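You operate a simulated robot arm through the tools that you are given. There is no shell and no other tool. Be economical: measure what you need, move in short steps, check, and stop when the job is done.

You run a simulated robot arm. Do the job below in one go: nothing can be reset, and whatever is moved stays where it is left.

## Task
Set the controls near the sideboard top. At the end: the blue bowl from the sideboard top is on the yellow film case (marked "Sunday in Stowmere"); the contact arm is switched on; the white battery stands where the blue bowl stood; the stop knob is set to play; the tune dial is turned to march; whatever was shut is shut again. Leave all else as you found it, and nothing knocked over.
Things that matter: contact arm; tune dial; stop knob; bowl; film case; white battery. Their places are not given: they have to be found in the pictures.

It is judged by the outcome, as a careful person would: the job done as asked, and still so three seconds after it is handed in. It fails if anything else is knocked over, pushed out of place, dropped, spilled or broken.

## Robot
A 7-joint arm with a two-finger parallel gripper, fixed in place. Base frame: the origin is at the foot of the arm, x ahead of it, y to its left, z up. Readings come in mm, degrees, newtons and seconds.
With the tool pointing down near the work surface it reaches from about 240 to 680 mm from the base axis. Its first joint turns from -66.0 to 66.0 degrees. Payload 2.4 kg.
Tool frame: the origin (TCP) lies between the finger pads and is the grasp point; the fingertips stand 30 mm ahead of it; z points along the fingers, y is the line along which they close. The gripper opens to 94 mm. The fingers are 28 mm wide and 10 mm thick; the gripper's body (50 by 96 mm) begins 55 mm behind the TCP.
Orientation is that of the tool frame in the base frame, as a unit quaternion [w, x, y, z]. With the fingers straight down and closing along the base's y, the tool's x points along the base's -x, its y along +y and its z along -z.

## Interface
- The arm moves only by the tool arm_command. Its argument "moves" is a list of rows, each a list of 3 entries, a list of its own where there are three numbers: the shift along the base's x, y, z in mm, then the turn, a rotation vector about the base's x, y, z in rad, then the closure, from 0 (fully open) to 1 (shut). In form: [[[tx, ty, tz], [ax, ay, az], gripper], ...]. A call has 1 to 8 rows; each row shifts and turns the commanded pose from where the row before left it. Rows are played at 5 a second. More than 50 mm and 8.6 degrees between two rows, or a gripper value outside its range, and nothing of the call is played. Where a pose cannot be reached the arm comes as near as it can. A force on the tool above 40 N (or 10 N above the force at the start of the call, whichever is more), or a blocked arm, ends the call early, and 0.2 s more pass. The fingers move at their own pace (about 153 mm/s each) and stop on an object; they squeeze with about 30 N. The grip force told is the motor's: it shows also when the fingers shut on nothing. Time passes only in rows, and 0.2 s behind the last, so rows that do not move let the fingers close. The reply holds the time, the measured pose of the TCP, the force on the tool along the base axes, the opening and the grip force, in the units named above and with some noise, and new pictures: "show" is both (left out), scene, wrist or none.
- Cameras (640 x 400 px; columns grow to the right, rows downward): "scene" is fixed at [43.6, 491, 1424.9]; the picture's right is [-0.61, -0.80, 0.00], its down [-0.59, 0.45, -0.68] and it looks along [0.54, -0.41, -0.74] (base axes); focal length 214 px, centre (320, 200). "wrist" rides on the gripper at [-37, 0, -58] in the tool frame; the picture's right is [0.00, -1.00, 0.00], its down [0.97, 0.00, -0.24] and it looks along [0.24, 0.00, 0.97] (tool axes); focal length 218 px, centre (320, 200).
- pixel_to_xyz(camera, pixels): for up to 12 pixels [column, row] of the newest picture of that camera ("zoom" is the newest enlarged one), the place [x, y, z] in the base frame of the surface seen there, good to about 3 mm. No time passes.
- enlarge(camera, box): a new picture of the part [left, top, right, bottom] of that camera's present view, enlarged. No time passes.
- close_job(): hands the job in; it is judged then, once.

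Keep the steps short. Do not move on a guess: measure, check each grasp and each placing, and mend mistakes. In all there are 80 turns and 120 pictures (those below and enlarged ones count). Leave the gripper open and the arm clear of the work at the hand-in unless told otherwise, and finish with a single line.

The tools are called after "Call:" as a command line: name --argument value ..., lists and objects as JSON in quotes. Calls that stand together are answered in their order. arm_command: Moves the arm, as the interface text tells. Its arguments: {"type":"object","properties":{"moves":{"type":"array","items":{"type":"array"}},"show":{"type":"string","enum":["both","scene","wrist","none"]}},"required":["moves"]} The other tools are called the same way: pixel_to_xyz (camera, pixels) gives the place of the surface under pixels of a picture; enlarge (camera, box) takes an enlarged picture of a part of a camera's view; close_job () hands the job in.

At the start:

```text
time: 0.0
position: [360.9, -79.5, 1188.5]
tool_rot: [0.0, 0.0, 1.0, 0.0]
force: [0.9, 0.6, 0.4]
opening: 94.1
finger_force: 0.1
```

scene: 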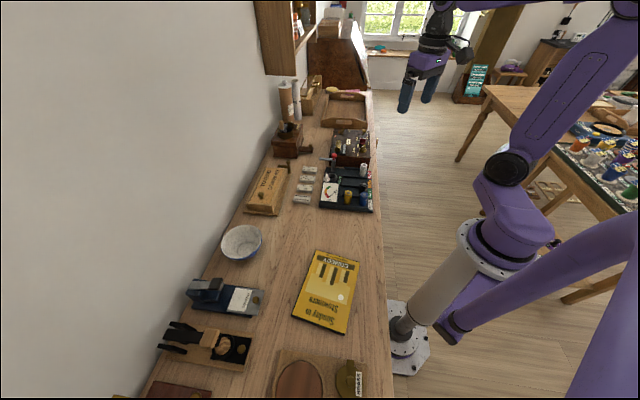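
wrist: 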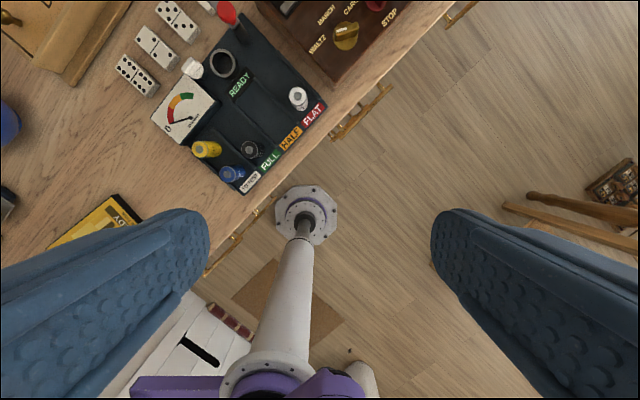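

I see the sideboard with a blue bowl, a yellow film case, a battery tester and a music box. I'll enlarge these first.

Call:
enlarge --camera "scene" --box '[240, 60, 400, 220]'

Call:
enlarge --camera "wrist" --box '[100, 0, 420, 200]'

Call:
enlarge --camera "scene" --box '[140, 210, 400, 400]'

Call:
pixel_to_xyz --camera "scene" --pixels '[[242, 243], [242, 226], [329, 290], [363, 170], [347, 198], [349, 144], [333, 110], [267, 190], [225, 298]]'

Call:
pixel_to_xyz --camera "wrist" --pixels '[[298, 92], [206, 149], [231, 173], [192, 67], [228, 14], [222, 62], [345, 36], [250, 150], [290, 140], [180, 115], [295, 110]]'

```text
2.50 times, centred on (320, 140) of scene
```

zoom: 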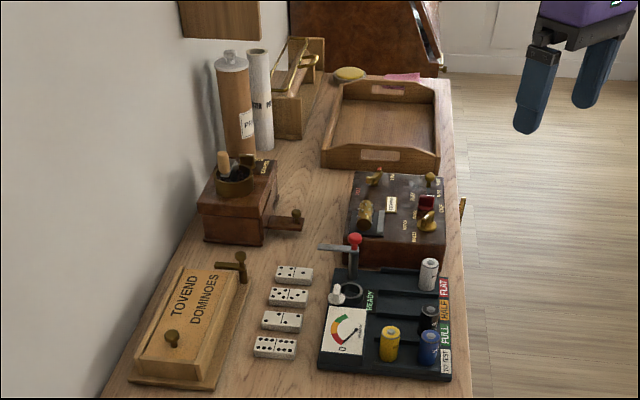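

```text
2.00 times, centred on (260, 100) of wrist
```

zoom: 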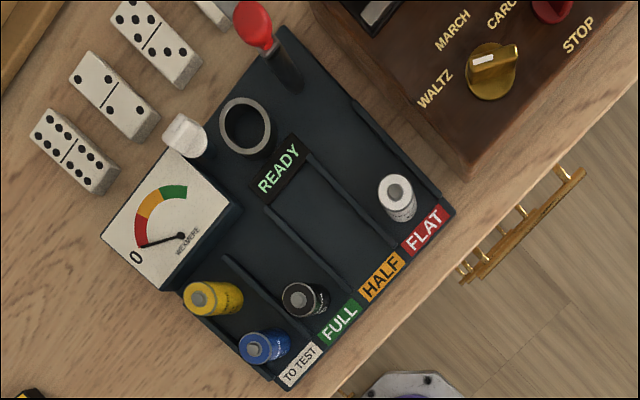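

```text
2.11 times, centred on (270, 305) of scene
```

zoom: 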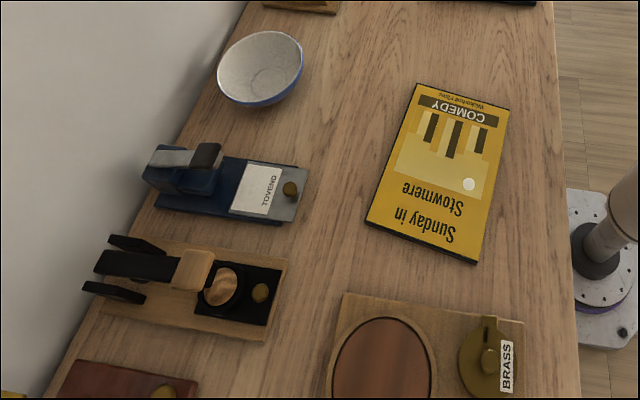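

```text
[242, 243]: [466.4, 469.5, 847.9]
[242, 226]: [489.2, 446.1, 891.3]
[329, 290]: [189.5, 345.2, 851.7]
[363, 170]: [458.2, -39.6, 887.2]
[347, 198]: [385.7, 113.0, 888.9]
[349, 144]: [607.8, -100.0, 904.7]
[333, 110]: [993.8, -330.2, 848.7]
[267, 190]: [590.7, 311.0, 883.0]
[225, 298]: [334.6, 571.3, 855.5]
```

```text
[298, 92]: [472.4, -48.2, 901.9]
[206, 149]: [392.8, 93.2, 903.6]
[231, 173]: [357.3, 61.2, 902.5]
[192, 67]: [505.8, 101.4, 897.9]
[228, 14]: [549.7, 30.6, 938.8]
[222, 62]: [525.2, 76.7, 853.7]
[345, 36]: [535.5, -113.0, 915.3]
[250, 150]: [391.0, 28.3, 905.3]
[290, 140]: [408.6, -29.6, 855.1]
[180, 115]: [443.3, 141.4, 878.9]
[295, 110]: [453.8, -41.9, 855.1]
```

The tester holds a white battery at about (472,-48), and the contact arm with the red knob is at about (550,30). The music box is behind it. I'll move above them for a closer look.

Call:
arm_command --moves '[[[30, 15, -18], [0, 0, 0], 0], [[30, 15, -18], [0, 0, 0], 0], [[30, 15, -18], [0, 0, 0], 0], [[30, 15, -18], [0, 0, 0], 0], [[0, 0, 0], [0, 0, 0], 0]]' --show "wrist"

```text
time: 1.2
position: [482.8, -20.3, 1113.5]
tool_rot: [0.001, 0.0, 1.0, 0.0]
force: [-0.8, 0.0, 0.7]
opening: 94.2
finger_force: 0.0
```

wrist: 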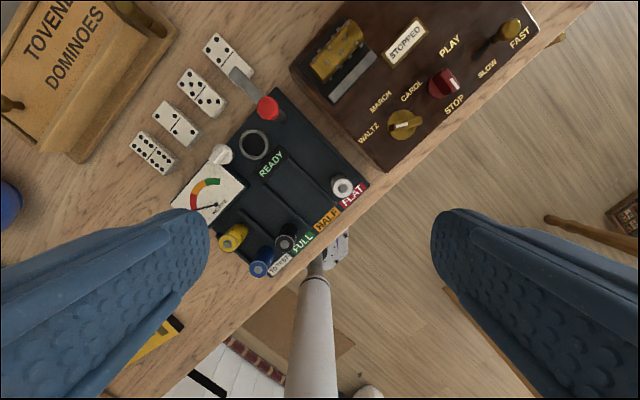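

Call:
enlarge --camera "wrist" --box '[290, 0, 546, 160]'

Call:
enlarge --camera "wrist" --box '[170, 50, 390, 280]'

Call:
pixel_to_xyz --camera "wrist" --pixels '[[400, 125], [412, 123], [392, 128], [443, 84], [454, 104], [448, 46], [382, 101], [410, 92], [370, 133], [430, 115], [510, 28], [340, 50]]'

Call:
pixel_to_xyz --camera "wrist" --pixels '[[267, 107], [240, 80], [247, 87], [254, 145], [254, 130], [222, 153], [342, 186], [352, 193], [280, 115], [330, 170], [304, 150], [286, 98]]'

```text
2.50 times, centred on (418, 80) of wrist
```

zoom: 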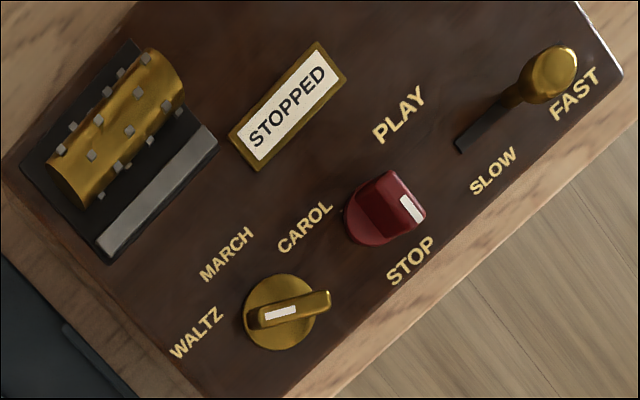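

```text
1.74 times, centred on (280, 165) of wrist
```

zoom: 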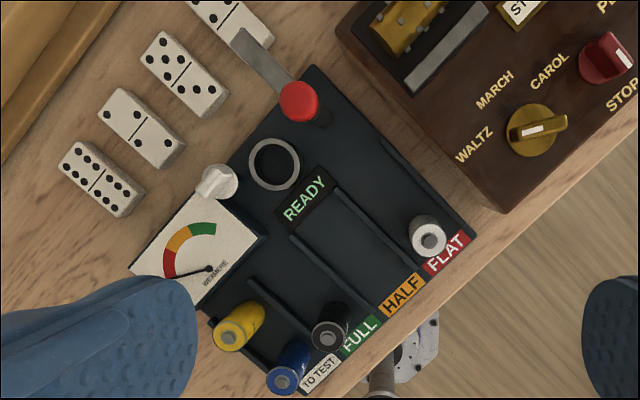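

```text
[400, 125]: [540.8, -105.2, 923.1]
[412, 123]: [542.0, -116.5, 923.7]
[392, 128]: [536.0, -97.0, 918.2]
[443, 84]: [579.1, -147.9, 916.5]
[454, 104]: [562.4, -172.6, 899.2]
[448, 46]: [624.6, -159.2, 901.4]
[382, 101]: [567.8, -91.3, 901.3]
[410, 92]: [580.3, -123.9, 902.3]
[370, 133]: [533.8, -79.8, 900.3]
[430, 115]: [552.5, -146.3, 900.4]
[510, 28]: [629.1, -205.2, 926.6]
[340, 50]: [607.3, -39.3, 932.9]
```

```text
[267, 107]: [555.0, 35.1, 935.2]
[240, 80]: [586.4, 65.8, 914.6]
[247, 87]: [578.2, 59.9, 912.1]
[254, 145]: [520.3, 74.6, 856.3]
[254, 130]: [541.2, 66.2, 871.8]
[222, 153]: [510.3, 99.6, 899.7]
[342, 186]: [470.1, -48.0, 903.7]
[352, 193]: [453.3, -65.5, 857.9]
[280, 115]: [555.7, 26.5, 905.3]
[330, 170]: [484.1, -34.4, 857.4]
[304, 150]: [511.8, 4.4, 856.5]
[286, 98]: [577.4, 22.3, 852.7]
```

The tune dial points at WALTZ and the stop knob at STOP. I'll go closer over the music box to measure the knob axes.

Call:
arm_command --moves '[[[20, -28, -25], [0, 0, 0], 0], [[20, -28, -25], [0, 0, 0], 0], [[20, -28, -25], [0, 0, 0], 0], [[20, -28, -25], [0, 0, 0], 0], [[0, 0, 0], [0, 0, 0], 0]]' --show "wrist"

Call:
enlarge --camera "wrist" --box '[200, 80, 440, 230]'

```text
time: 2.4
position: [561.7, -135.7, 1013.3]
tool_rot: [0.0, 0.0, 1.0, 0.001]
force: [0.4, -0.1, -0.1]
opening: 94.1
finger_force: 0.0
```

wrist: 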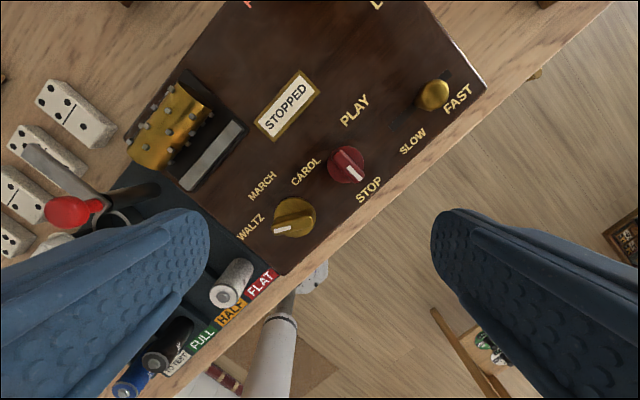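

```text
2.67 times, centred on (320, 155) of wrist
```

zoom: 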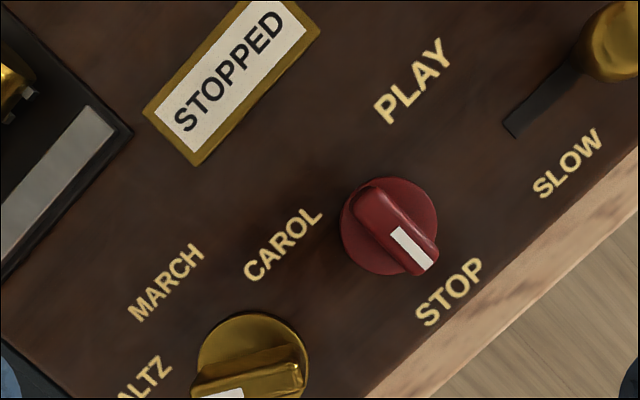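

Call:
pixel_to_xyz --camera "wrist" --pixels '[[347, 164], [338, 157], [355, 174], [351, 151], [330, 169], [369, 189], [354, 110], [334, 178]]'

Call:
pixel_to_xyz --camera "wrist" --pixels '[[294, 226], [280, 230], [308, 222], [291, 203], [275, 222], [314, 211], [298, 236], [251, 226], [262, 185], [306, 171], [285, 207]]'

Call:
enlarge --camera "wrist" --box '[220, 140, 380, 250]'

```text
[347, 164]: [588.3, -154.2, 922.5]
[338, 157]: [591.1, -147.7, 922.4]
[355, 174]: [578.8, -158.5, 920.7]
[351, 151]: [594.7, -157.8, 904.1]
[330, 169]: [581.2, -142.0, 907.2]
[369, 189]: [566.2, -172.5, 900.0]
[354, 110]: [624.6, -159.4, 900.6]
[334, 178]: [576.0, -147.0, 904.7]
```

```text
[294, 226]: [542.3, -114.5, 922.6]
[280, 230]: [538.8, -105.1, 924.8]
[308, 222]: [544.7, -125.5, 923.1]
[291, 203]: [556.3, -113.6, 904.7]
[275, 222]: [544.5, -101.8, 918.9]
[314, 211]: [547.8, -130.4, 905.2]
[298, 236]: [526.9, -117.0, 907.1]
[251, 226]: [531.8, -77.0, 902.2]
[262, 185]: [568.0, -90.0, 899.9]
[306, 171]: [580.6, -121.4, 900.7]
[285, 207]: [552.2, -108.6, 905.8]
```

```text
3.64 times, centred on (300, 195) of wrist
```

zoom: 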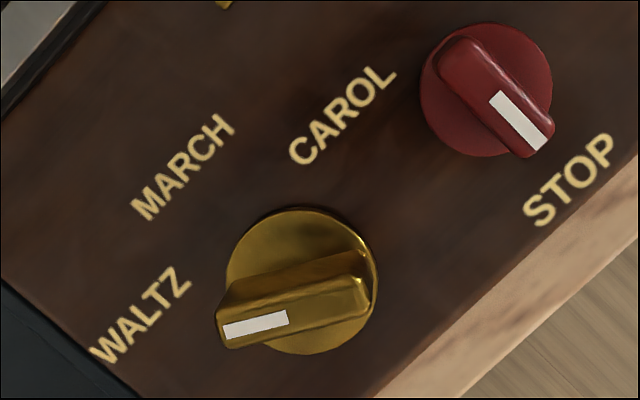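

Dial axis is about (541.5,-115.5), with its bar at 105° in base yaw and MARCH at 44°. The stop knob axis is about (585,-154), with its bar at -138°. I'll turn the gripper by +105° above the dial and part-close the fingers.

Call:
arm_command --moves '[[[-5, 5, 0], [0, 0, 0.14], 0.55], [[-5, 5, 0], [0, 0, 0.14], 0.55], [[-5, 5, 0], [0, 0, 0.14], 0.55], [[-5, 5, 0], [0, 0, 0.14], 0.55], [[0, 0, 0], [0, 0, 0.14], 0.55], [[0, 0, 0], [0, 0, 0.14], 0.55], [[0, 0, 0], [0, 0, 0.14], 0.55], [[0, 0, 0], [0, 0, 0.14], 0.55]]' --show "none"

Call:
arm_command --moves '[[[0, 0, 0], [0, 0, 0.14], 0.55], [[0, 0, 0], [0, 0, 0.14], 0.55], [[0, 0, 0], [0, 0, 0.14], 0.55], [[0, 0, 0], [0, 0, 0.14], 0.55], [[0, 0, 0], [0, 0, 0.14], 0.55], [[0, 0, 0], [0, 0, 0.01], 0.55]]' --show "wrist"

```text
time: 4.2
position: [542.0, -112.5, 1014.7]
tool_rot: [0.0, -0.532, 0.847, 0.0]
force: [0.8, 0.2, -0.8]
opening: 42.4
finger_force: 0.0
```

```text
time: 5.6
position: [539.7, -113.1, 1016.5]
tool_rot: [0.0, 0.792, -0.61, 0.001]
force: [-0.5, 0.3, 0.5]
opening: 42.2
finger_force: 0.1
```

wrist: 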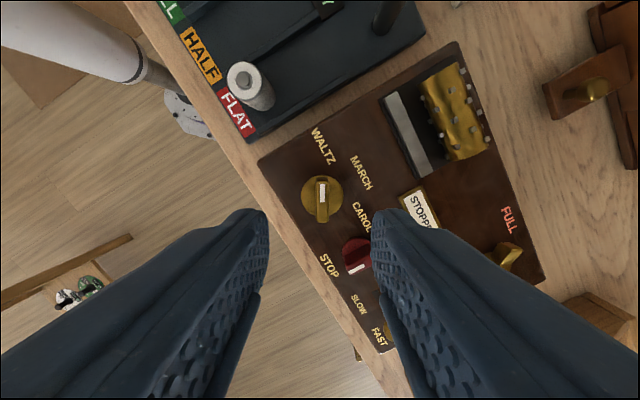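

Call:
pixel_to_xyz --camera "wrist" --pixels '[[321, 188], [321, 210], [322, 219], [303, 197], [342, 197], [361, 173]]'

Call:
enlarge --camera "wrist" --box '[270, 130, 390, 290]'

```text
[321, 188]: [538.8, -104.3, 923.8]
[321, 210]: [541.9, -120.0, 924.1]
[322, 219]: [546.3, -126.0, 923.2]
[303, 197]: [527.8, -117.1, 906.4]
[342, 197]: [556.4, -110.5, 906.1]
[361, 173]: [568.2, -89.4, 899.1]
```

```text
2.50 times, centred on (330, 210) of wrist
```

zoom: 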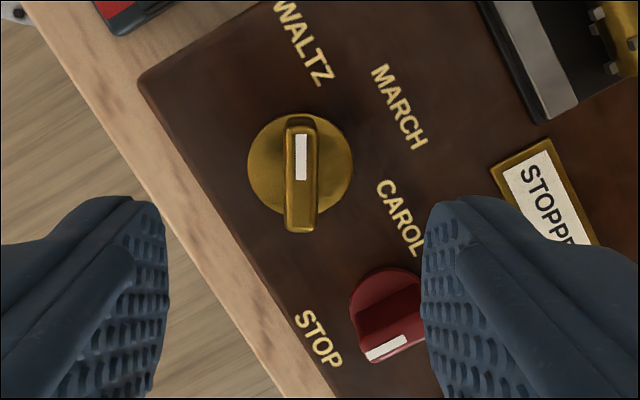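

Bar lines up with the closing line, at centre (542,-115). I'll go down to z≈941 and close.

Call:
arm_command --moves '[[[1, -1, -25], [0, 0, 0], 0.55], [[1, -1, -25], [0, 0, 0], 0.55], [[0, 0, -15], [0, 0, 0], 0.55], [[0, 0, -8], [0, 0, 0], 0.55], [[0, 0, 0], [0, 0, 0], 0.55]]' --show "wrist"

```text
time: 6.8
position: [542.6, -113.4, 941.4]
tool_rot: [0.0, 0.792, -0.611, 0.0]
force: [-0.4, 0.4, 0.3]
opening: 42.1
finger_force: 0.0
```

wrist: 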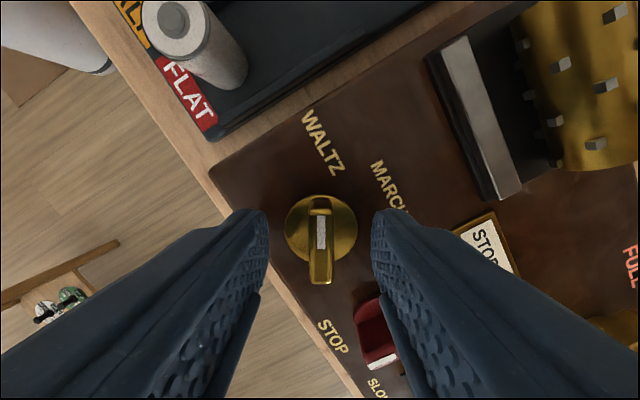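

The fingers straddle the bar, so I'll close on it.

Call:
arm_command --moves '[[[0, 0, 0], [0, 0, 0], 0.8], [[0, 0, 0], [0, 0, 0], 1], [[0, 0, 0], [0, 0, 0], 1]]' --show "none"

```text
time: 7.6
position: [542.6, -114.1, 941.0]
tool_rot: [0.0, 0.792, -0.61, -0.001]
force: [2.2, -0.1, 0.1]
opening: 9.9
finger_force: 31.0
```

Gripped at 9.9 mm. I'll turn by -60°.

Call:
arm_command --moves '[[[0, 0, 0], [0, 0, -0.13], 1], [[0, 0, 0], [0, 0, -0.13], 1], [[0, 0, 0], [0, 0, -0.13], 1], [[0, 0, 0], [0, 0, -0.13], 1], [[0, 0, 0], [0, 0, -0.13], 1], [[0, 0, 0], [0, 0, -0.13], 1], [[0, 0, 0], [0, 0, -0.13], 1], [[0, 0, 0], [0, 0, -0.13], 1]]' --show "wrist"

```text
time: 9.4
position: [543.6, -115.4, 941.3]
tool_rot: [-0.001, -0.383, 0.924, 0.0]
force: [-1.5, -1.2, -0.5]
opening: 9.8
finger_force: 30.0
```

wrist: 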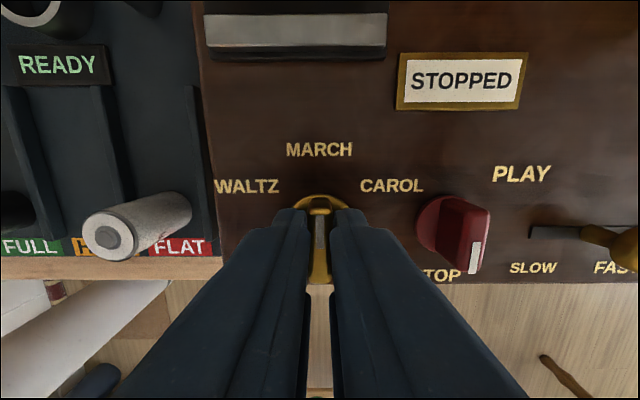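

Dial bar now points straight at MARCH. I'll release, rise and shift over to the stop knob, where this yaw already fits the bar.

Call:
arm_command --moves '[[[0, 0, 0], [0, 0, 0], 0.55], [[0, 0, 0], [0, 0, 0], 0.55], [[0, 0, 30], [0, 0, 0], 0.55], [[0, 0, 40], [0, 0, 0], 0.55], [[21, -20, 0], [0, 0, 0], 0.55], [[21, -20, 0], [0, 0, 0], 0.55], [[0, 0, 0], [0, 0, 0], 0.55]]' --show "wrist"

Call:
enlarge --camera "wrist" --box '[200, 110, 400, 250]'

```text
time: 11.0
position: [586.2, -154.4, 1013.5]
tool_rot: [-0.001, -0.385, 0.923, -0.001]
force: [-0.7, 1.1, -0.7]
opening: 42.3
finger_force: 0.1
```

wrist: 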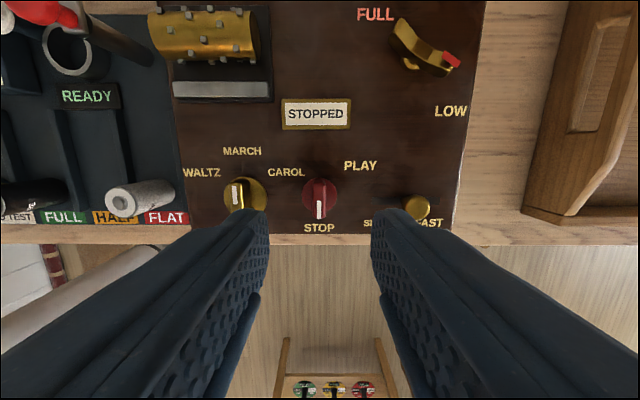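

```text
2.86 times, centred on (300, 180) of wrist
```

zoom: 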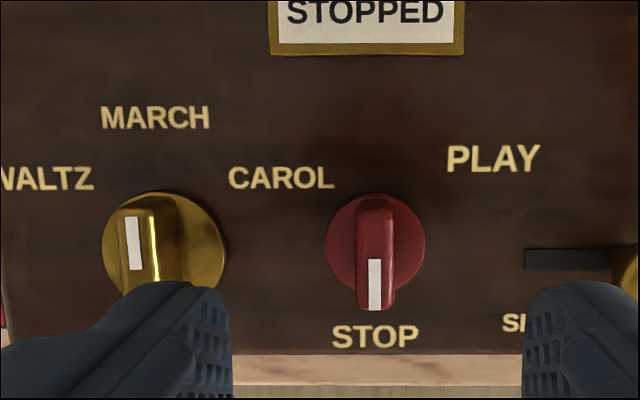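

Call:
pixel_to_xyz --camera "wrist" --pixels '[[320, 186], [320, 210], [303, 197], [337, 197], [360, 165], [319, 228], [416, 206]]'

```text
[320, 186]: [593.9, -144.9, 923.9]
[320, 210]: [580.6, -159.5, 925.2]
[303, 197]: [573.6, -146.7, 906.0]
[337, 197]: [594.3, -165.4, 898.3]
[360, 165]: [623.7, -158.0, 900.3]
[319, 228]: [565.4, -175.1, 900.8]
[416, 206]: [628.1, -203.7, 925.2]
```

Knob centre is about (586.5,-153) and the tool is right over it. I'll descend and grip.

Call:
arm_command --moves '[[[0, 0, -30], [0, 0, 0], 0.55], [[0, 0, -30], [0, 0, 0], 0.55], [[0, 0, -12], [0, 0, 0], 0.55], [[0, 0, 0], [0, 0, 0], 0.8], [[0, 0, 0], [0, 0, 0], 1], [[0, 0, 0], [0, 0, 0], 1]]' --show "wrist"

```text
time: 12.4
position: [586.8, -154.2, 939.4]
tool_rot: [-0.002, -0.385, 0.923, 0.001]
force: [-7.4, 4.7, 0.8]
opening: 9.6
finger_force: 30.2
```

wrist: 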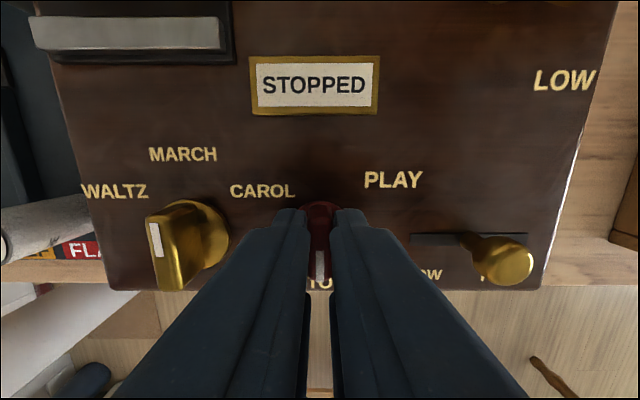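

Gripped. I'll turn +60° towards PLAY and check.

Call:
arm_command --moves '[[[0, 0, 0], [0, 0, 0.13], 1], [[0, 0, 0], [0, 0, 0.13], 1], [[0, 0, 0], [0, 0, 0.13], 1], [[0, 0, 0], [0, 0, 0.13], 1], [[0, 0, 0], [0, 0, 0.13], 1], [[0, 0, 0], [0, 0, 0.13], 1], [[0, 0, 0], [0, 0, 0.13], 1], [[0, 0, 0], [0, 0, 0.13], 1]]' --show "wrist"

```text
time: 14.2
position: [586.4, -155.1, 940.2]
tool_rot: [0.001, 0.793, -0.609, -0.001]
force: [-0.9, 0.2, 0.5]
opening: 9.6
finger_force: 29.7
```

wrist: 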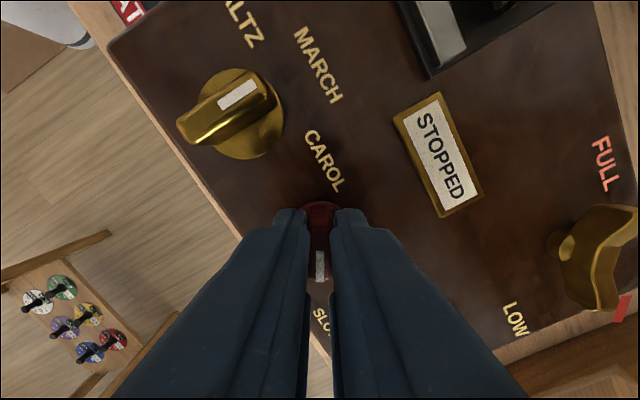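

Turning freely with no stop felt yet. I'll go on another +60°.

Call:
arm_command --moves '[[[0, 0, 0], [0, 0, 0.13], 1], [[0, 0, 0], [0, 0, 0.13], 1], [[0, 0, 0], [0, 0, 0.13], 1], [[0, 0, 0], [0, 0, 0.13], 1], [[0, 0, 0], [0, 0, 0.13], 1], [[0, 0, 0], [0, 0, 0.13], 1], [[0, 0, 0], [0, 0, 0.13], 1], [[0, 0, 0], [0, 0, 0.13], 1]]' --show "both"

```text
time: 16.0
position: [587.6, -150.5, 940.1]
tool_rot: [-0.001, 0.991, -0.132, 0.0]
force: [3.0, 6.4, -0.4]
opening: 9.6
finger_force: 30.3
```

scene: 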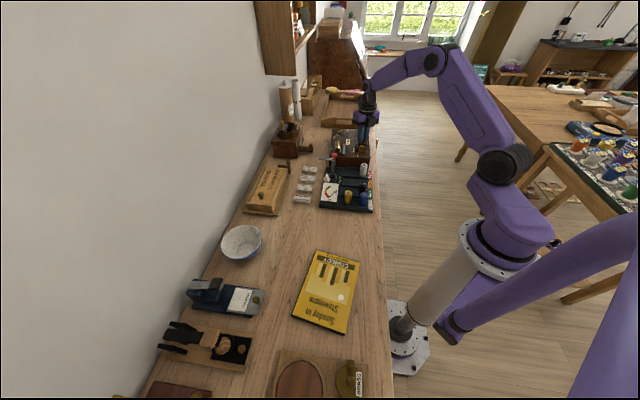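
wrist: 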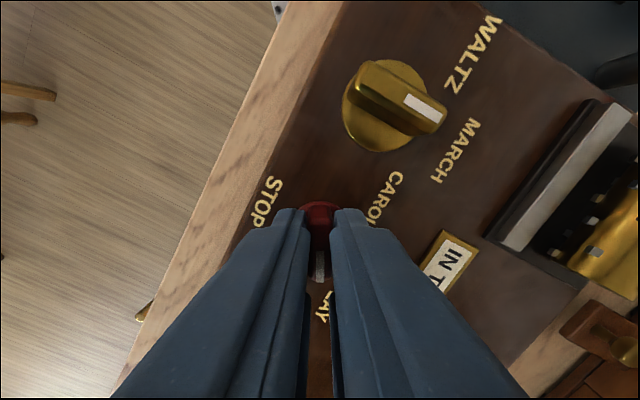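

The flag now reads "IN T…", so the knob has reached play. I'll release, rise and check.

Call:
arm_command --moves '[[[0, 0, 0], [0, 0, 0], 0.55], [[0, 0, 0], [0, 0, 0], 0.55], [[0, 0, 35], [0, 0, 0], 0.55], [[0, 0, 40], [0, 0, 0], 0.55], [[0, 20, 30], [0, 0, -0.13], 0.55], [[0, 20, 0], [0, 0, -0.13], 0.55], [[0, 20, 0], [0, 0, -0.13], 0.55], [[0, 20, 0], [0, 0, -0.13], 0.55]]' --show "wrist"

Call:
enlarge --camera "wrist" --box '[220, 100, 480, 280]'

```text
time: 17.8
position: [585.0, -77.1, 1044.9]
tool_rot: [-0.001, 0.922, -0.388, 0.0]
force: [0.4, 0.8, 0.0]
opening: 42.2
finger_force: 0.1
```

wrist: 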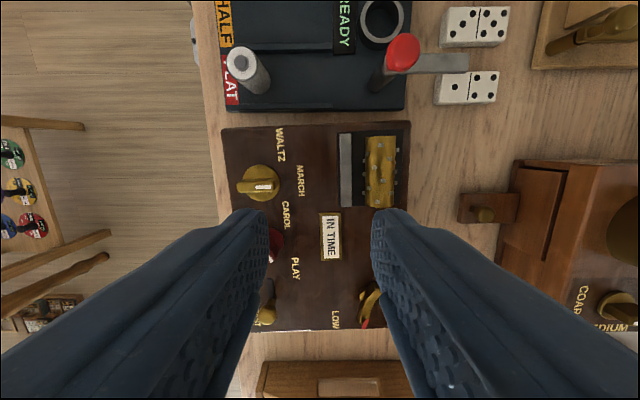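

```text
2.22 times, centred on (350, 190) of wrist
```

zoom: 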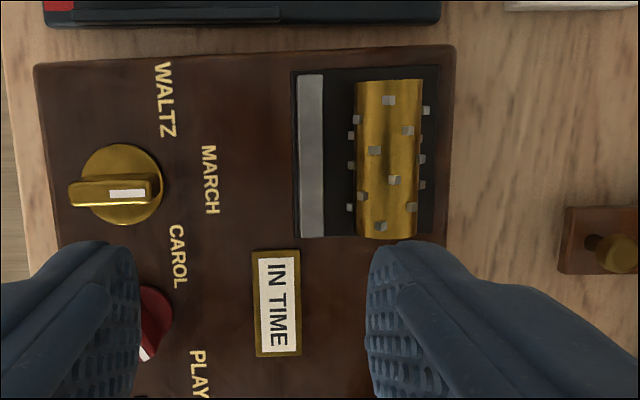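

The flag reads "IN TIME". One finger hides the knob, so I'll turn back for a clear look at its pointer.

Call:
arm_command --moves '[[[-2, -3, 0], [0, 0, -0.14], 0.55], [[-2, -3, 0], [0, 0, -0.14], 0.55], [[-2, -3, 0], [0, 0, -0.14], 0.55], [[-2, -3, 0], [0, 0, -0.14], 0.55], [[-2, -3, 0], [0, 0, -0.14], 0.55], [[-2, -3, 0], [0, 0, -0.14], 0.55], [[-2, -3, 0], [0, 0, -0.14], 0.55], [[-2, -3, 0], [0, 0, -0.14], 0.55]]' --show "wrist"

Call:
enlarge --camera "wrist" --box '[200, 100, 480, 300]'

```text
time: 19.6
position: [568.9, -98.6, 1044.3]
tool_rot: [-0.001, -0.575, 0.818, 0.0]
force: [-0.4, -0.2, 0.2]
opening: 42.2
finger_force: 0.1
```

wrist: 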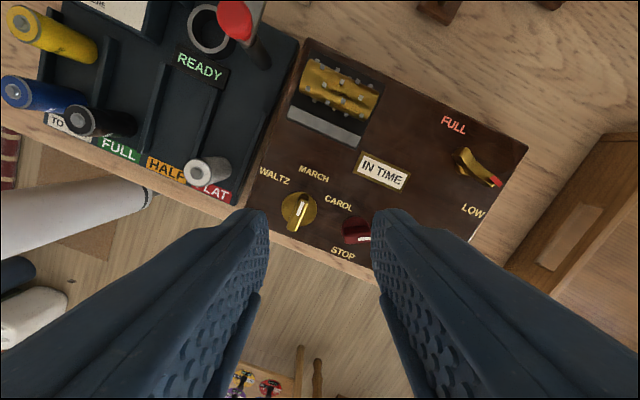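

```text
2.00 times, centred on (340, 200) of wrist
```

zoom: 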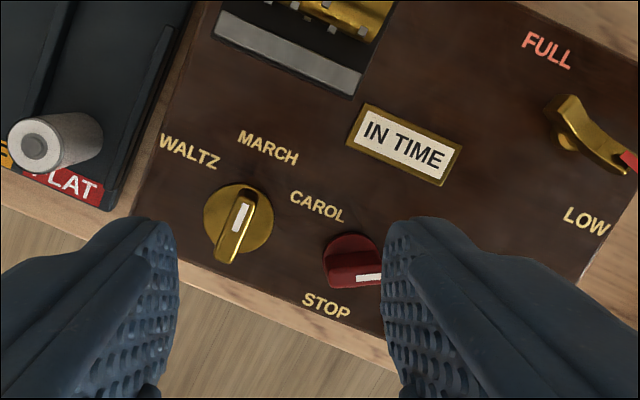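

Pointer is on the PLAY side. Now the contact arm: I'll shift over the tester.

Call:
arm_command --moves '[[[-5, 35, 0], [0, 0, 0], 0.55], [[-5, 35, 0], [0, 0, 0], 0.55], [[-5, 35, 0], [0, 0, 0], 0.55], [[-5, 30, 0], [0, 0, 0], 0.55], [[0, 0, 0], [0, 0, 0], 0.55]]' --show "wrist"

Call:
enlarge --camera "wrist" --box '[200, 80, 440, 230]'

```text
time: 20.8
position: [550.3, 39.1, 1046.5]
tool_rot: [0.0, -0.577, 0.817, 0.0]
force: [0.7, 0.2, 0.1]
opening: 42.2
finger_force: 0.0
```

wrist: 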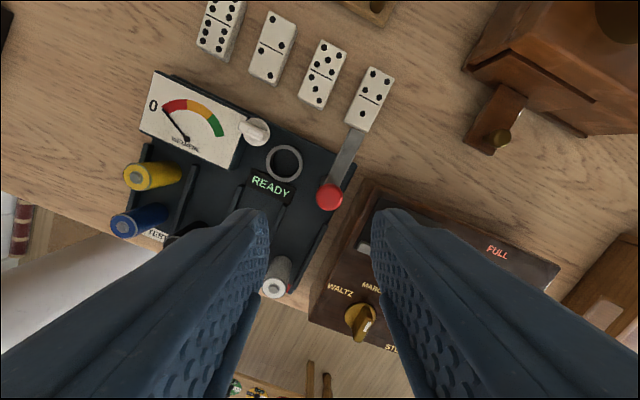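

```text
2.67 times, centred on (320, 155) of wrist
```

zoom: 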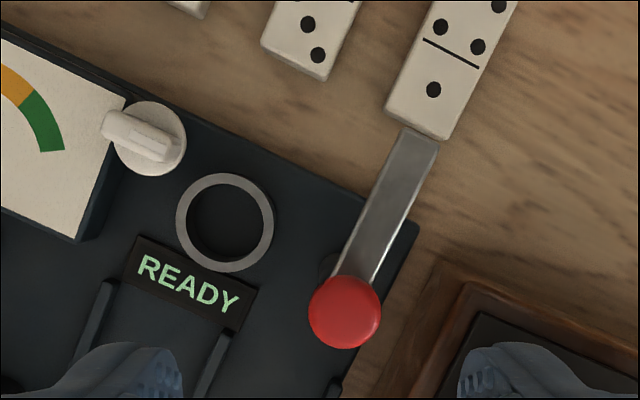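

Call:
pixel_to_xyz --camera "wrist" --pixels '[[330, 196], [355, 133], [348, 150], [340, 168], [335, 178], [333, 186], [284, 148], [284, 163], [298, 160], [270, 163], [361, 135], [349, 132]]'

Call:
enlarge --camera "scene" --box '[310, 120, 390, 220]'

```text
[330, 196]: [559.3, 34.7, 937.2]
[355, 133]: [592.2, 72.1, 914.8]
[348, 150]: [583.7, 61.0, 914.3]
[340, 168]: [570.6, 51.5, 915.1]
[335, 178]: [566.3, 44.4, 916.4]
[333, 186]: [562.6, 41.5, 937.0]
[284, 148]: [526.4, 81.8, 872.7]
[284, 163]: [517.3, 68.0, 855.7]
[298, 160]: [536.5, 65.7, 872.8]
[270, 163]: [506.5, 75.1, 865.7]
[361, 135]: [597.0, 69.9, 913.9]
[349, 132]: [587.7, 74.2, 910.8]
```

```text
4.00 times, centred on (350, 170) of scene
```

zoom: 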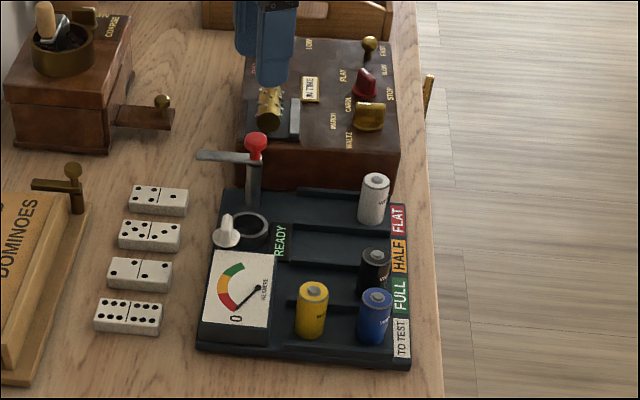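

The contact arm pivots on a post at about (557,33), with its blade tip at (592,72) and blade top at z≈914. The cup ring is at about (520,70), 52 mm from the post, so swinging the blade about +87° puts it over the cup. I'll straddle the blade at 38 mm radius, starting from above.

Call:
arm_command --moves '[[[11, 7.5, 0], [0, 0, -0.125], 0.66], [[11, 7.5, 0], [0, 0, -0.125], 0.66], [[11, 7.5, 0], [0, 0, -0.125], 0.66], [[0, 0, -40], [0, 0, 0], 0.66], [[0, 0, 0], [0, 0, 0], 0.66]]' --show "wrist"

Call:
enlarge --camera "wrist" --box '[220, 120, 420, 300]'

```text
time: 22.0
position: [582.7, 60.4, 1004.7]
tool_rot: [0.001, -0.414, 0.91, 0.0]
force: [-0.5, -0.1, 0.6]
opening: 31.9
finger_force: 0.2
```

wrist: 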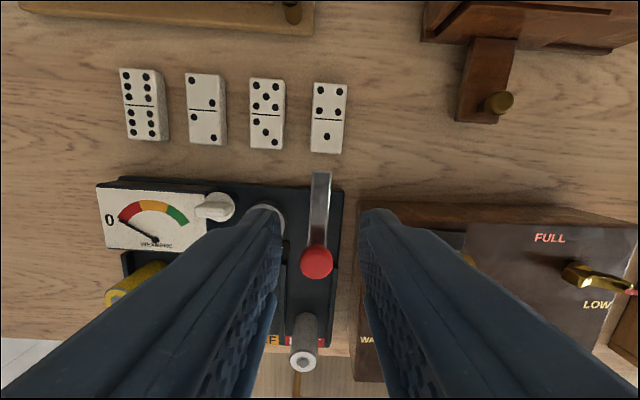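

```text
2.22 times, centred on (320, 210) of wrist
```

zoom: 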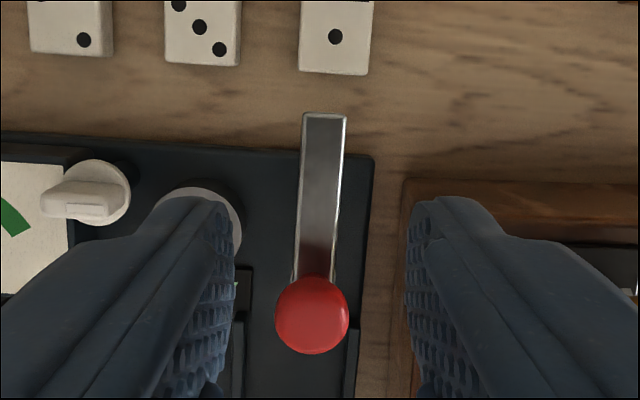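

Blade is centred between the fingers. I'll descend to z≈936, with tips at 906, clear of the music box top.

Call:
arm_command --moves '[[[0, 0, -35], [0, 0, 0], 0.66], [[0, 0, -34], [0, 0, 0], 0.66], [[0, 0, 0], [0, 0, 0], 0.78], [[0, 0, 0], [0, 0, 0], 0.78]]' --show "wrist"

```text
time: 23.0
position: [584.0, 58.1, 938.6]
tool_rot: [-0.001, -0.414, 0.91, 0.001]
force: [0.1, 0.3, -0.8]
opening: 20.8
finger_force: 0.0
```

wrist: 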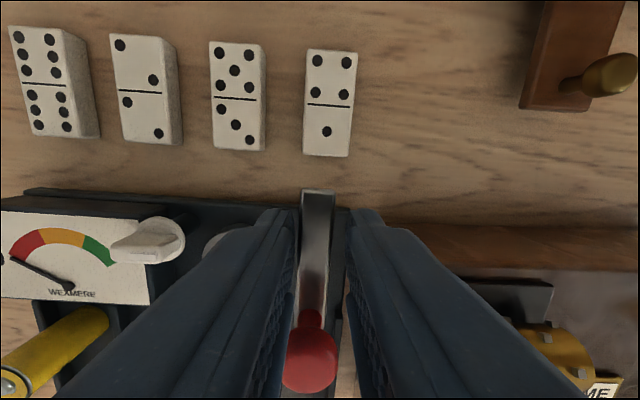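

Blade is between the fingers. I'll lower 3 mm and swing it along the arc about the post.

Call:
arm_command --moves '[[[0, 0, -3], [0, 0, 0], 0.78], [[-5, 4, 0], [0, 0, 0.14], 0.78], [[-4.6, 2.5, 0], [0, 0, 0.14], 0.78], [[-5, 1.9, 0], [0, 0, 0.14], 0.78], [[-5.2, 1.2, 0], [0, 0, 0.14], 0.78], [[-5.2, 0.5, 0], [0, 0, 0.14], 0.78]]' --show "wrist"

```text
time: 24.4
position: [556.4, 69.0, 933.8]
tool_rot: [0.0, -0.703, 0.712, 0.0]
force: [-0.9, 0.7, -0.1]
opening: 20.8
finger_force: 0.0
```

wrist: 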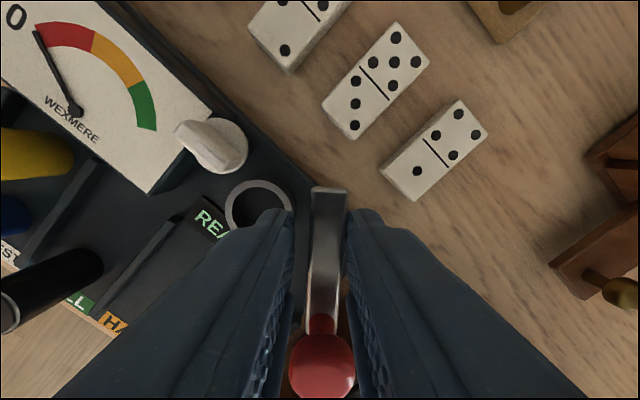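

The arm follows freely. I'll continue towards the cup.

Call:
arm_command --moves '[[[-5.3, -0.3, 0], [0, 0, 0.14], 0.78], [[-5.2, -1, 0], [0, 0, 0.14], 0.78], [[-5, -1.7, 0], [0, 0, 0.14], 0.78], [[-4.8, -2.4, 0], [0, 0, 0.14], 0.78], [[-4.3, -3.1, 0], [0, 0, 0.14], 0.78], [[-3.4, -3.1, 0], [0, 0, 0.12], 0.78], [[0, 0, 0], [0, 0, 0], 0.78]]' --show "wrist"

```text
time: 26.0
position: [528.7, 58.0, 933.5]
tool_rot: [0.0, 0.928, -0.373, -0.001]
force: [-0.3, -0.3, 0.8]
opening: 20.6
finger_force: 0.0
```

wrist: 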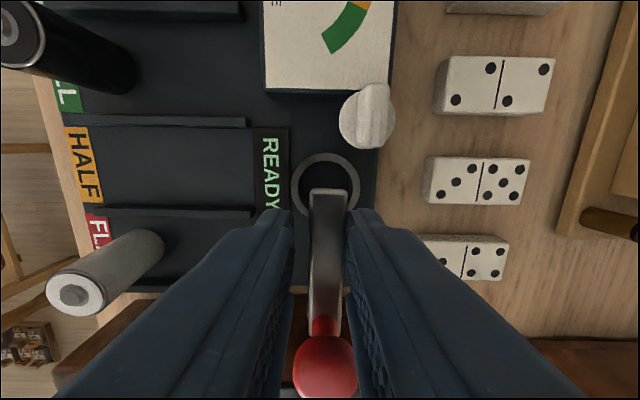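

The blade is over the cup ring and aligned to within about 1 mm. I'll add a small extra push to check for an end stop.

Call:
arm_command --moves '[[[-2, -2, 0], [0, 0, 0.06], 0.78], [[0, 0, 0], [0, 0, 0], 0.78]]' --show "wrist"

Call:
enlarge --camera "scene" --box '[310, 120, 390, 220]'

```text
time: 26.6
position: [528.9, 55.6, 932.6]
tool_rot: [-0.001, 0.938, -0.346, 0.001]
force: [4.2, 4.2, 2.7]
opening: 24.2
finger_force: 2.5
```

wrist: 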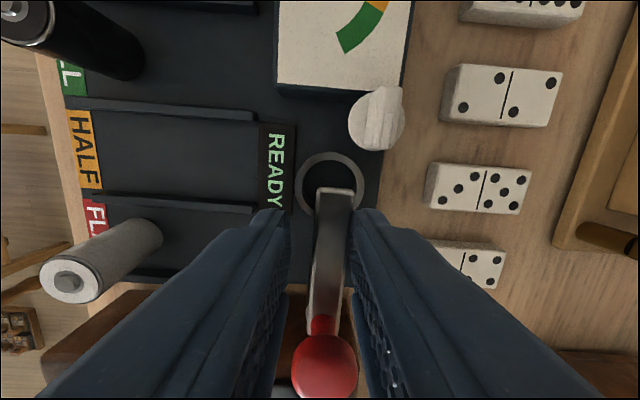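

```text
4.00 times, centred on (350, 170) of scene
```

zoom: 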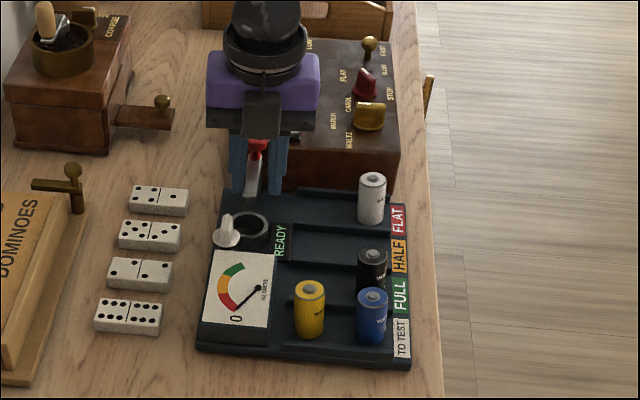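

The blade met its end stop, with a 6 N push back. The contact arm is on. I'll back off, rise, and head for the bowl.

Call:
arm_command --moves '[[[2, 2, 0], [0, 0, 0], 0.7], [[0, 0, 40], [0, 0, 0], 0.6], [[0, 0, 45], [0, 0, -0.14], 0.5], [[-5, 40, 45], [0, 0, -0.14], 0.3], [[-15, 45, 0], [0, 0, -0.14], 0], [[-15, 45, 0], [0, 0, -0.14], 0], [[-15, 45, 0], [0, 0, -0.14], 0], [[-15, 45, 0], [0, 0, -0.14], 0]]' --show "none"

Call:
arm_command --moves '[[[-10, 40, 0], [0, 0, -0.14], 0], [[-10, 40, 0], [0, 0, -0.14], 0], [[-5, 30, 0], [0, 0, -0.14], 0], [[0, 0, 0], [0, 0, -0.14], 0], [[0, 0, 0], [0, 0, -0.14], 0]]' --show "both"

```text
refused: row 4 steps farther than a row can; nothing moved
```

```text
time: 27.8
position: [502.1, 165.5, 933.9]
tool_rot: [0.0, 0.762, -0.647, 0.001]
force: [-0.3, -0.1, -0.9]
opening: 94.0
finger_force: 0.1
```

scene: 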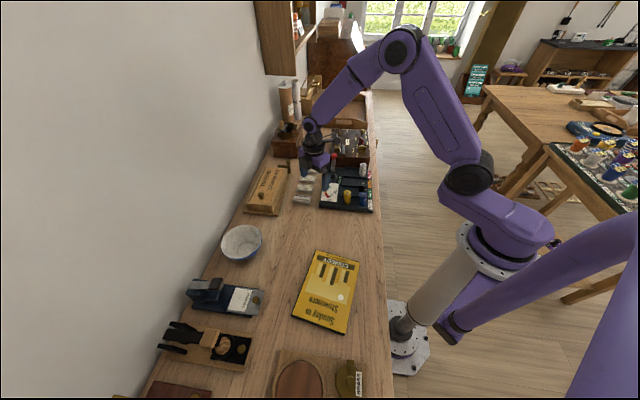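
wrist: 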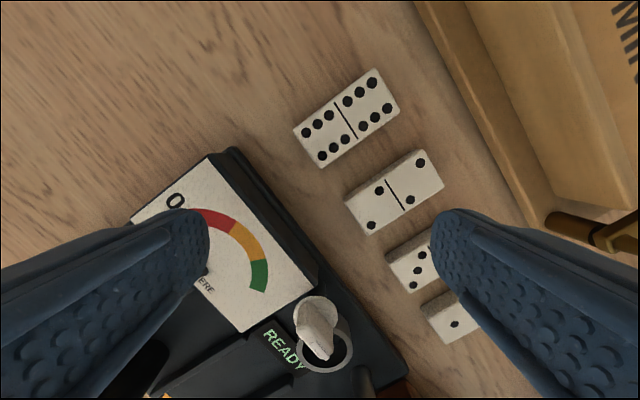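

The first call was refused (one row exceeded the limit), so the second ran at low height. That was my error for chaining them. Before going on I'll rise and check whether the contact arm or the white knob was disturbed.

Call:
arm_command --moves '[[[0, 0, 45], [0, 0, 0], 0], [[0, 0, 45], [0, 0, 0], 0], [[0, 0, 40], [0, 0, 0], 0], [[0, -25, 0], [0, 0, 0], 0], [[0, -25, 0], [0, 0, 0], 0]]' --show "both"

Call:
enlarge --camera "scene" --box '[310, 120, 390, 220]'

Call:
enlarge --camera "wrist" --box '[200, 100, 480, 300]'

```text
time: 29.0
position: [500.1, 114.3, 1061.3]
tool_rot: [0.0, 0.763, -0.647, -0.001]
force: [-1.1, 0.0, -0.4]
opening: 94.1
finger_force: 0.1
```

scene: 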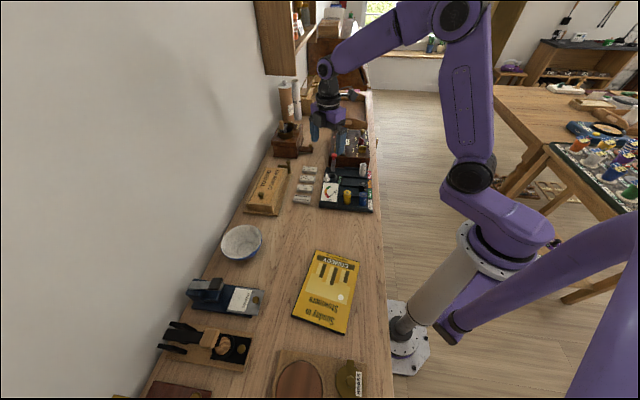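
wrist: 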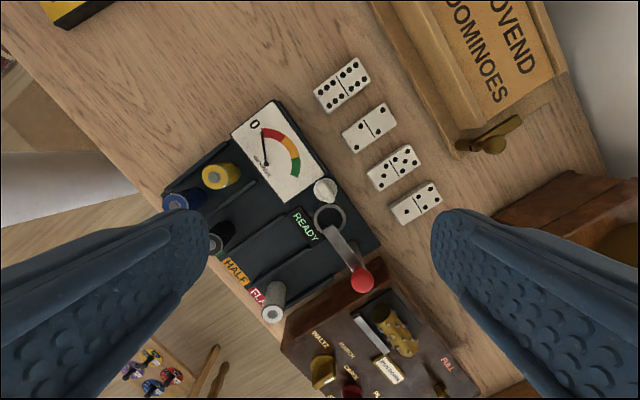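

```text
4.00 times, centred on (350, 170) of scene
```

zoom: 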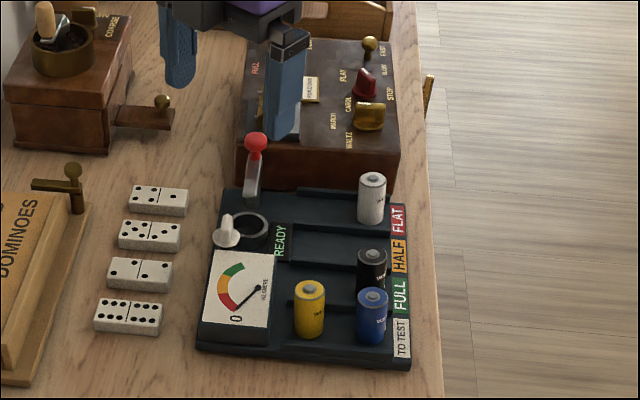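

```text
2.00 times, centred on (340, 200) of wrist
```

zoom: 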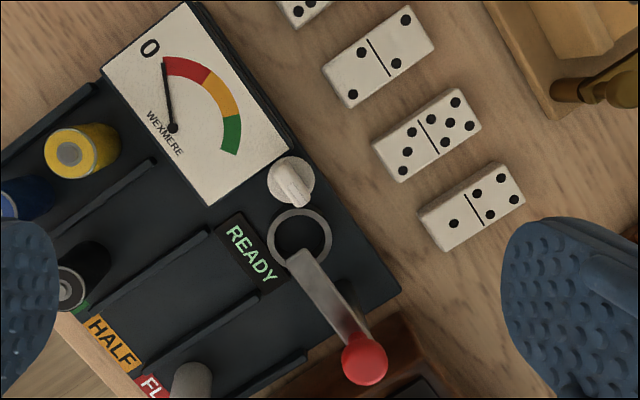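

Blade and white knob look the same as before. I'll check the flag again, since it is hard to read here.

Call:
enlarge --camera "wrist" --box '[280, 280, 480, 400]'

Call:
pixel_to_xyz --camera "scene" --pixels '[[221, 244], [262, 236], [240, 226], [243, 261], [230, 230], [258, 228], [240, 247], [261, 246], [225, 255]]'

Call:
enlarge --camera "scene" --box '[200, 210, 290, 280]'

```text
3.20 times, centred on (380, 340) of wrist
```

zoom: 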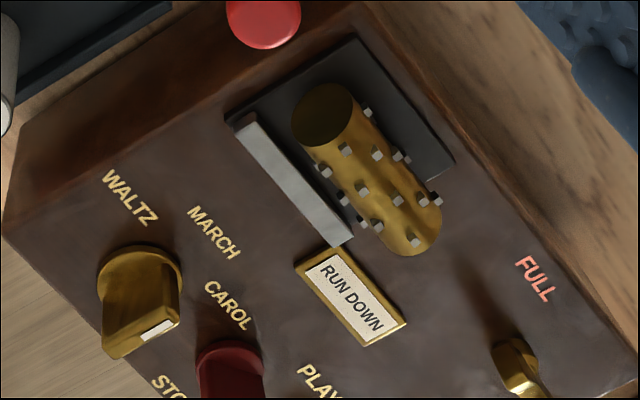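

```text
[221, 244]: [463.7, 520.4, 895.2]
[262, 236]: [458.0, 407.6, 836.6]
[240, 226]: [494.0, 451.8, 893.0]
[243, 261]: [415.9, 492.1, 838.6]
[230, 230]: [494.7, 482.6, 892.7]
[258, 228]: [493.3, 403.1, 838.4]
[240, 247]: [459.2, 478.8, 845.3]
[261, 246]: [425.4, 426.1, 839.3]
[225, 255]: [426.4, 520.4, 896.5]
```

```text
5.71 times, centred on (245, 245) of scene
```

zoom: 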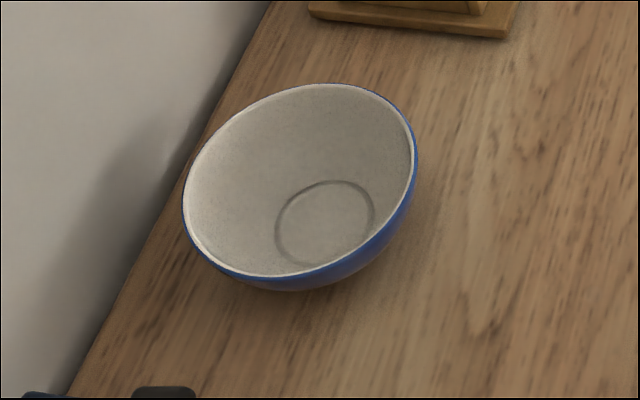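

The flag now says RUN DOWN: the box played in time and its spring ran out. The knob can stay at play. Next I'll measure the bowl rim.

Call:
pixel_to_xyz --camera "zoom" --pixels '[[188, 195], [205, 155], [250, 106], [320, 87], [385, 105], [412, 150], [405, 195], [350, 255], [275, 275], [215, 250], [325, 222], [340, 190]]'

```text
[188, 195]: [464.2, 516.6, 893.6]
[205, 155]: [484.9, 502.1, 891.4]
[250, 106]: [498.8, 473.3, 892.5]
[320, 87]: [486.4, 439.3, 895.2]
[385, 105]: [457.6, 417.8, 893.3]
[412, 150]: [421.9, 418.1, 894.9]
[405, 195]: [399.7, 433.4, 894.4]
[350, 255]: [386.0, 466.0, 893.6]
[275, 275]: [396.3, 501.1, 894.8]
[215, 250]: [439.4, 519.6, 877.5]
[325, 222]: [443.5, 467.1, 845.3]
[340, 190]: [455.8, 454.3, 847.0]
```

Bowl: rim centre ≈ (443,468), radius ≈ 56, rim z ≈ 895, so too wide for a full-span grip and I'll pinch the wall at the near side, about (404,427). First I'll hover there with the closing line radial (yaw 136.6°).

Call:
arm_command --moves '[[[-12, 39, 0], [0, 0, 0.081], 0.2], [[-12, 39, 0], [0, 0, 0.081], 0.3], [[-12, 39, 0], [0, 0, 0.081], 0.4], [[-12, 39, 0], [0, 0, 0.081], 0.4], [[-12, 39, 0], [0, 0, 0.081], 0.4], [[-12, 39, 0], [0, 0, 0.081], 0.4], [[-12, 39, 0], [0, 0, 0.081], 0.4], [[-12, 39, 0], [0, 0, 0.081], 0.4]]' --show "both"

```text
time: 30.8
position: [402.7, 429.3, 1063.5]
tool_rot: [0.0, 0.929, -0.37, 0.0]
force: [0.2, -0.7, -0.1]
opening: 56.2
finger_force: 0.0
```

scene: 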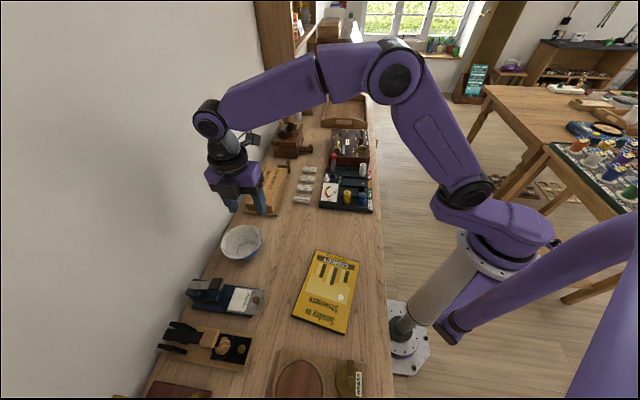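
wrist: 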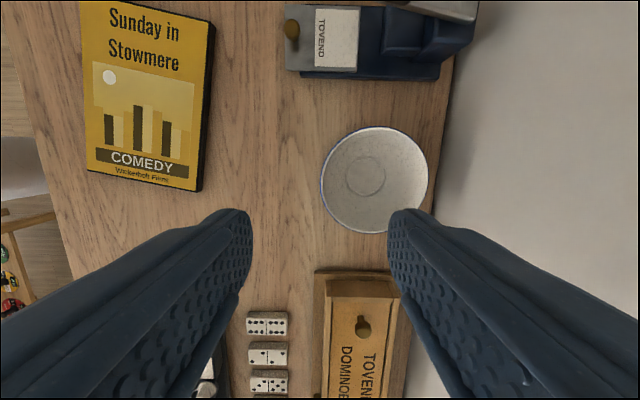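

Call:
pixel_to_xyz --camera "wrist" --pixels '[[321, 182], [325, 182], [330, 182], [336, 182], [342, 182], [348, 182], [366, 177], [428, 180], [374, 127], [375, 233], [385, 177], [347, 177]]'

Call:
pixel_to_xyz --camera "wrist" --pixels '[[82, 2], [213, 24], [198, 190], [88, 170], [145, 95], [440, 150], [460, 180]]'

Call:
enlarge --camera "wrist" --box '[290, 100, 450, 260]'

```text
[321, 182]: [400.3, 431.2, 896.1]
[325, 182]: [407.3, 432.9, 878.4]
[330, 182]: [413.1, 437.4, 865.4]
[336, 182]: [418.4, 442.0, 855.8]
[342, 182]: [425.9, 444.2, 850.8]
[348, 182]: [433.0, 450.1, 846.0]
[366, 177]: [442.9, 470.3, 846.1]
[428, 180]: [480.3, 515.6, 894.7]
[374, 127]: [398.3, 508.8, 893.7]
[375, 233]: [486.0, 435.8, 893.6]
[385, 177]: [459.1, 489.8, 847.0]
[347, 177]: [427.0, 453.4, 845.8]
```

```text
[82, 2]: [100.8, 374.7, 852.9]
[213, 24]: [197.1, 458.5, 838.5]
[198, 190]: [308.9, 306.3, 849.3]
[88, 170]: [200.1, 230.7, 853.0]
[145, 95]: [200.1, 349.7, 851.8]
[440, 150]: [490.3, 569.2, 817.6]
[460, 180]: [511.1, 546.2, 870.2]
```

```text
2.50 times, centred on (370, 180) of wrist
```

zoom: 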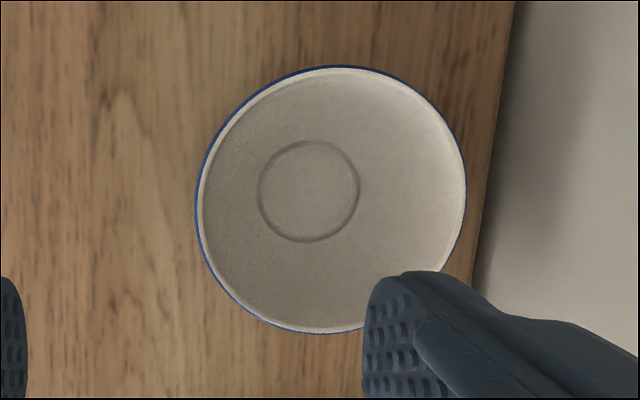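

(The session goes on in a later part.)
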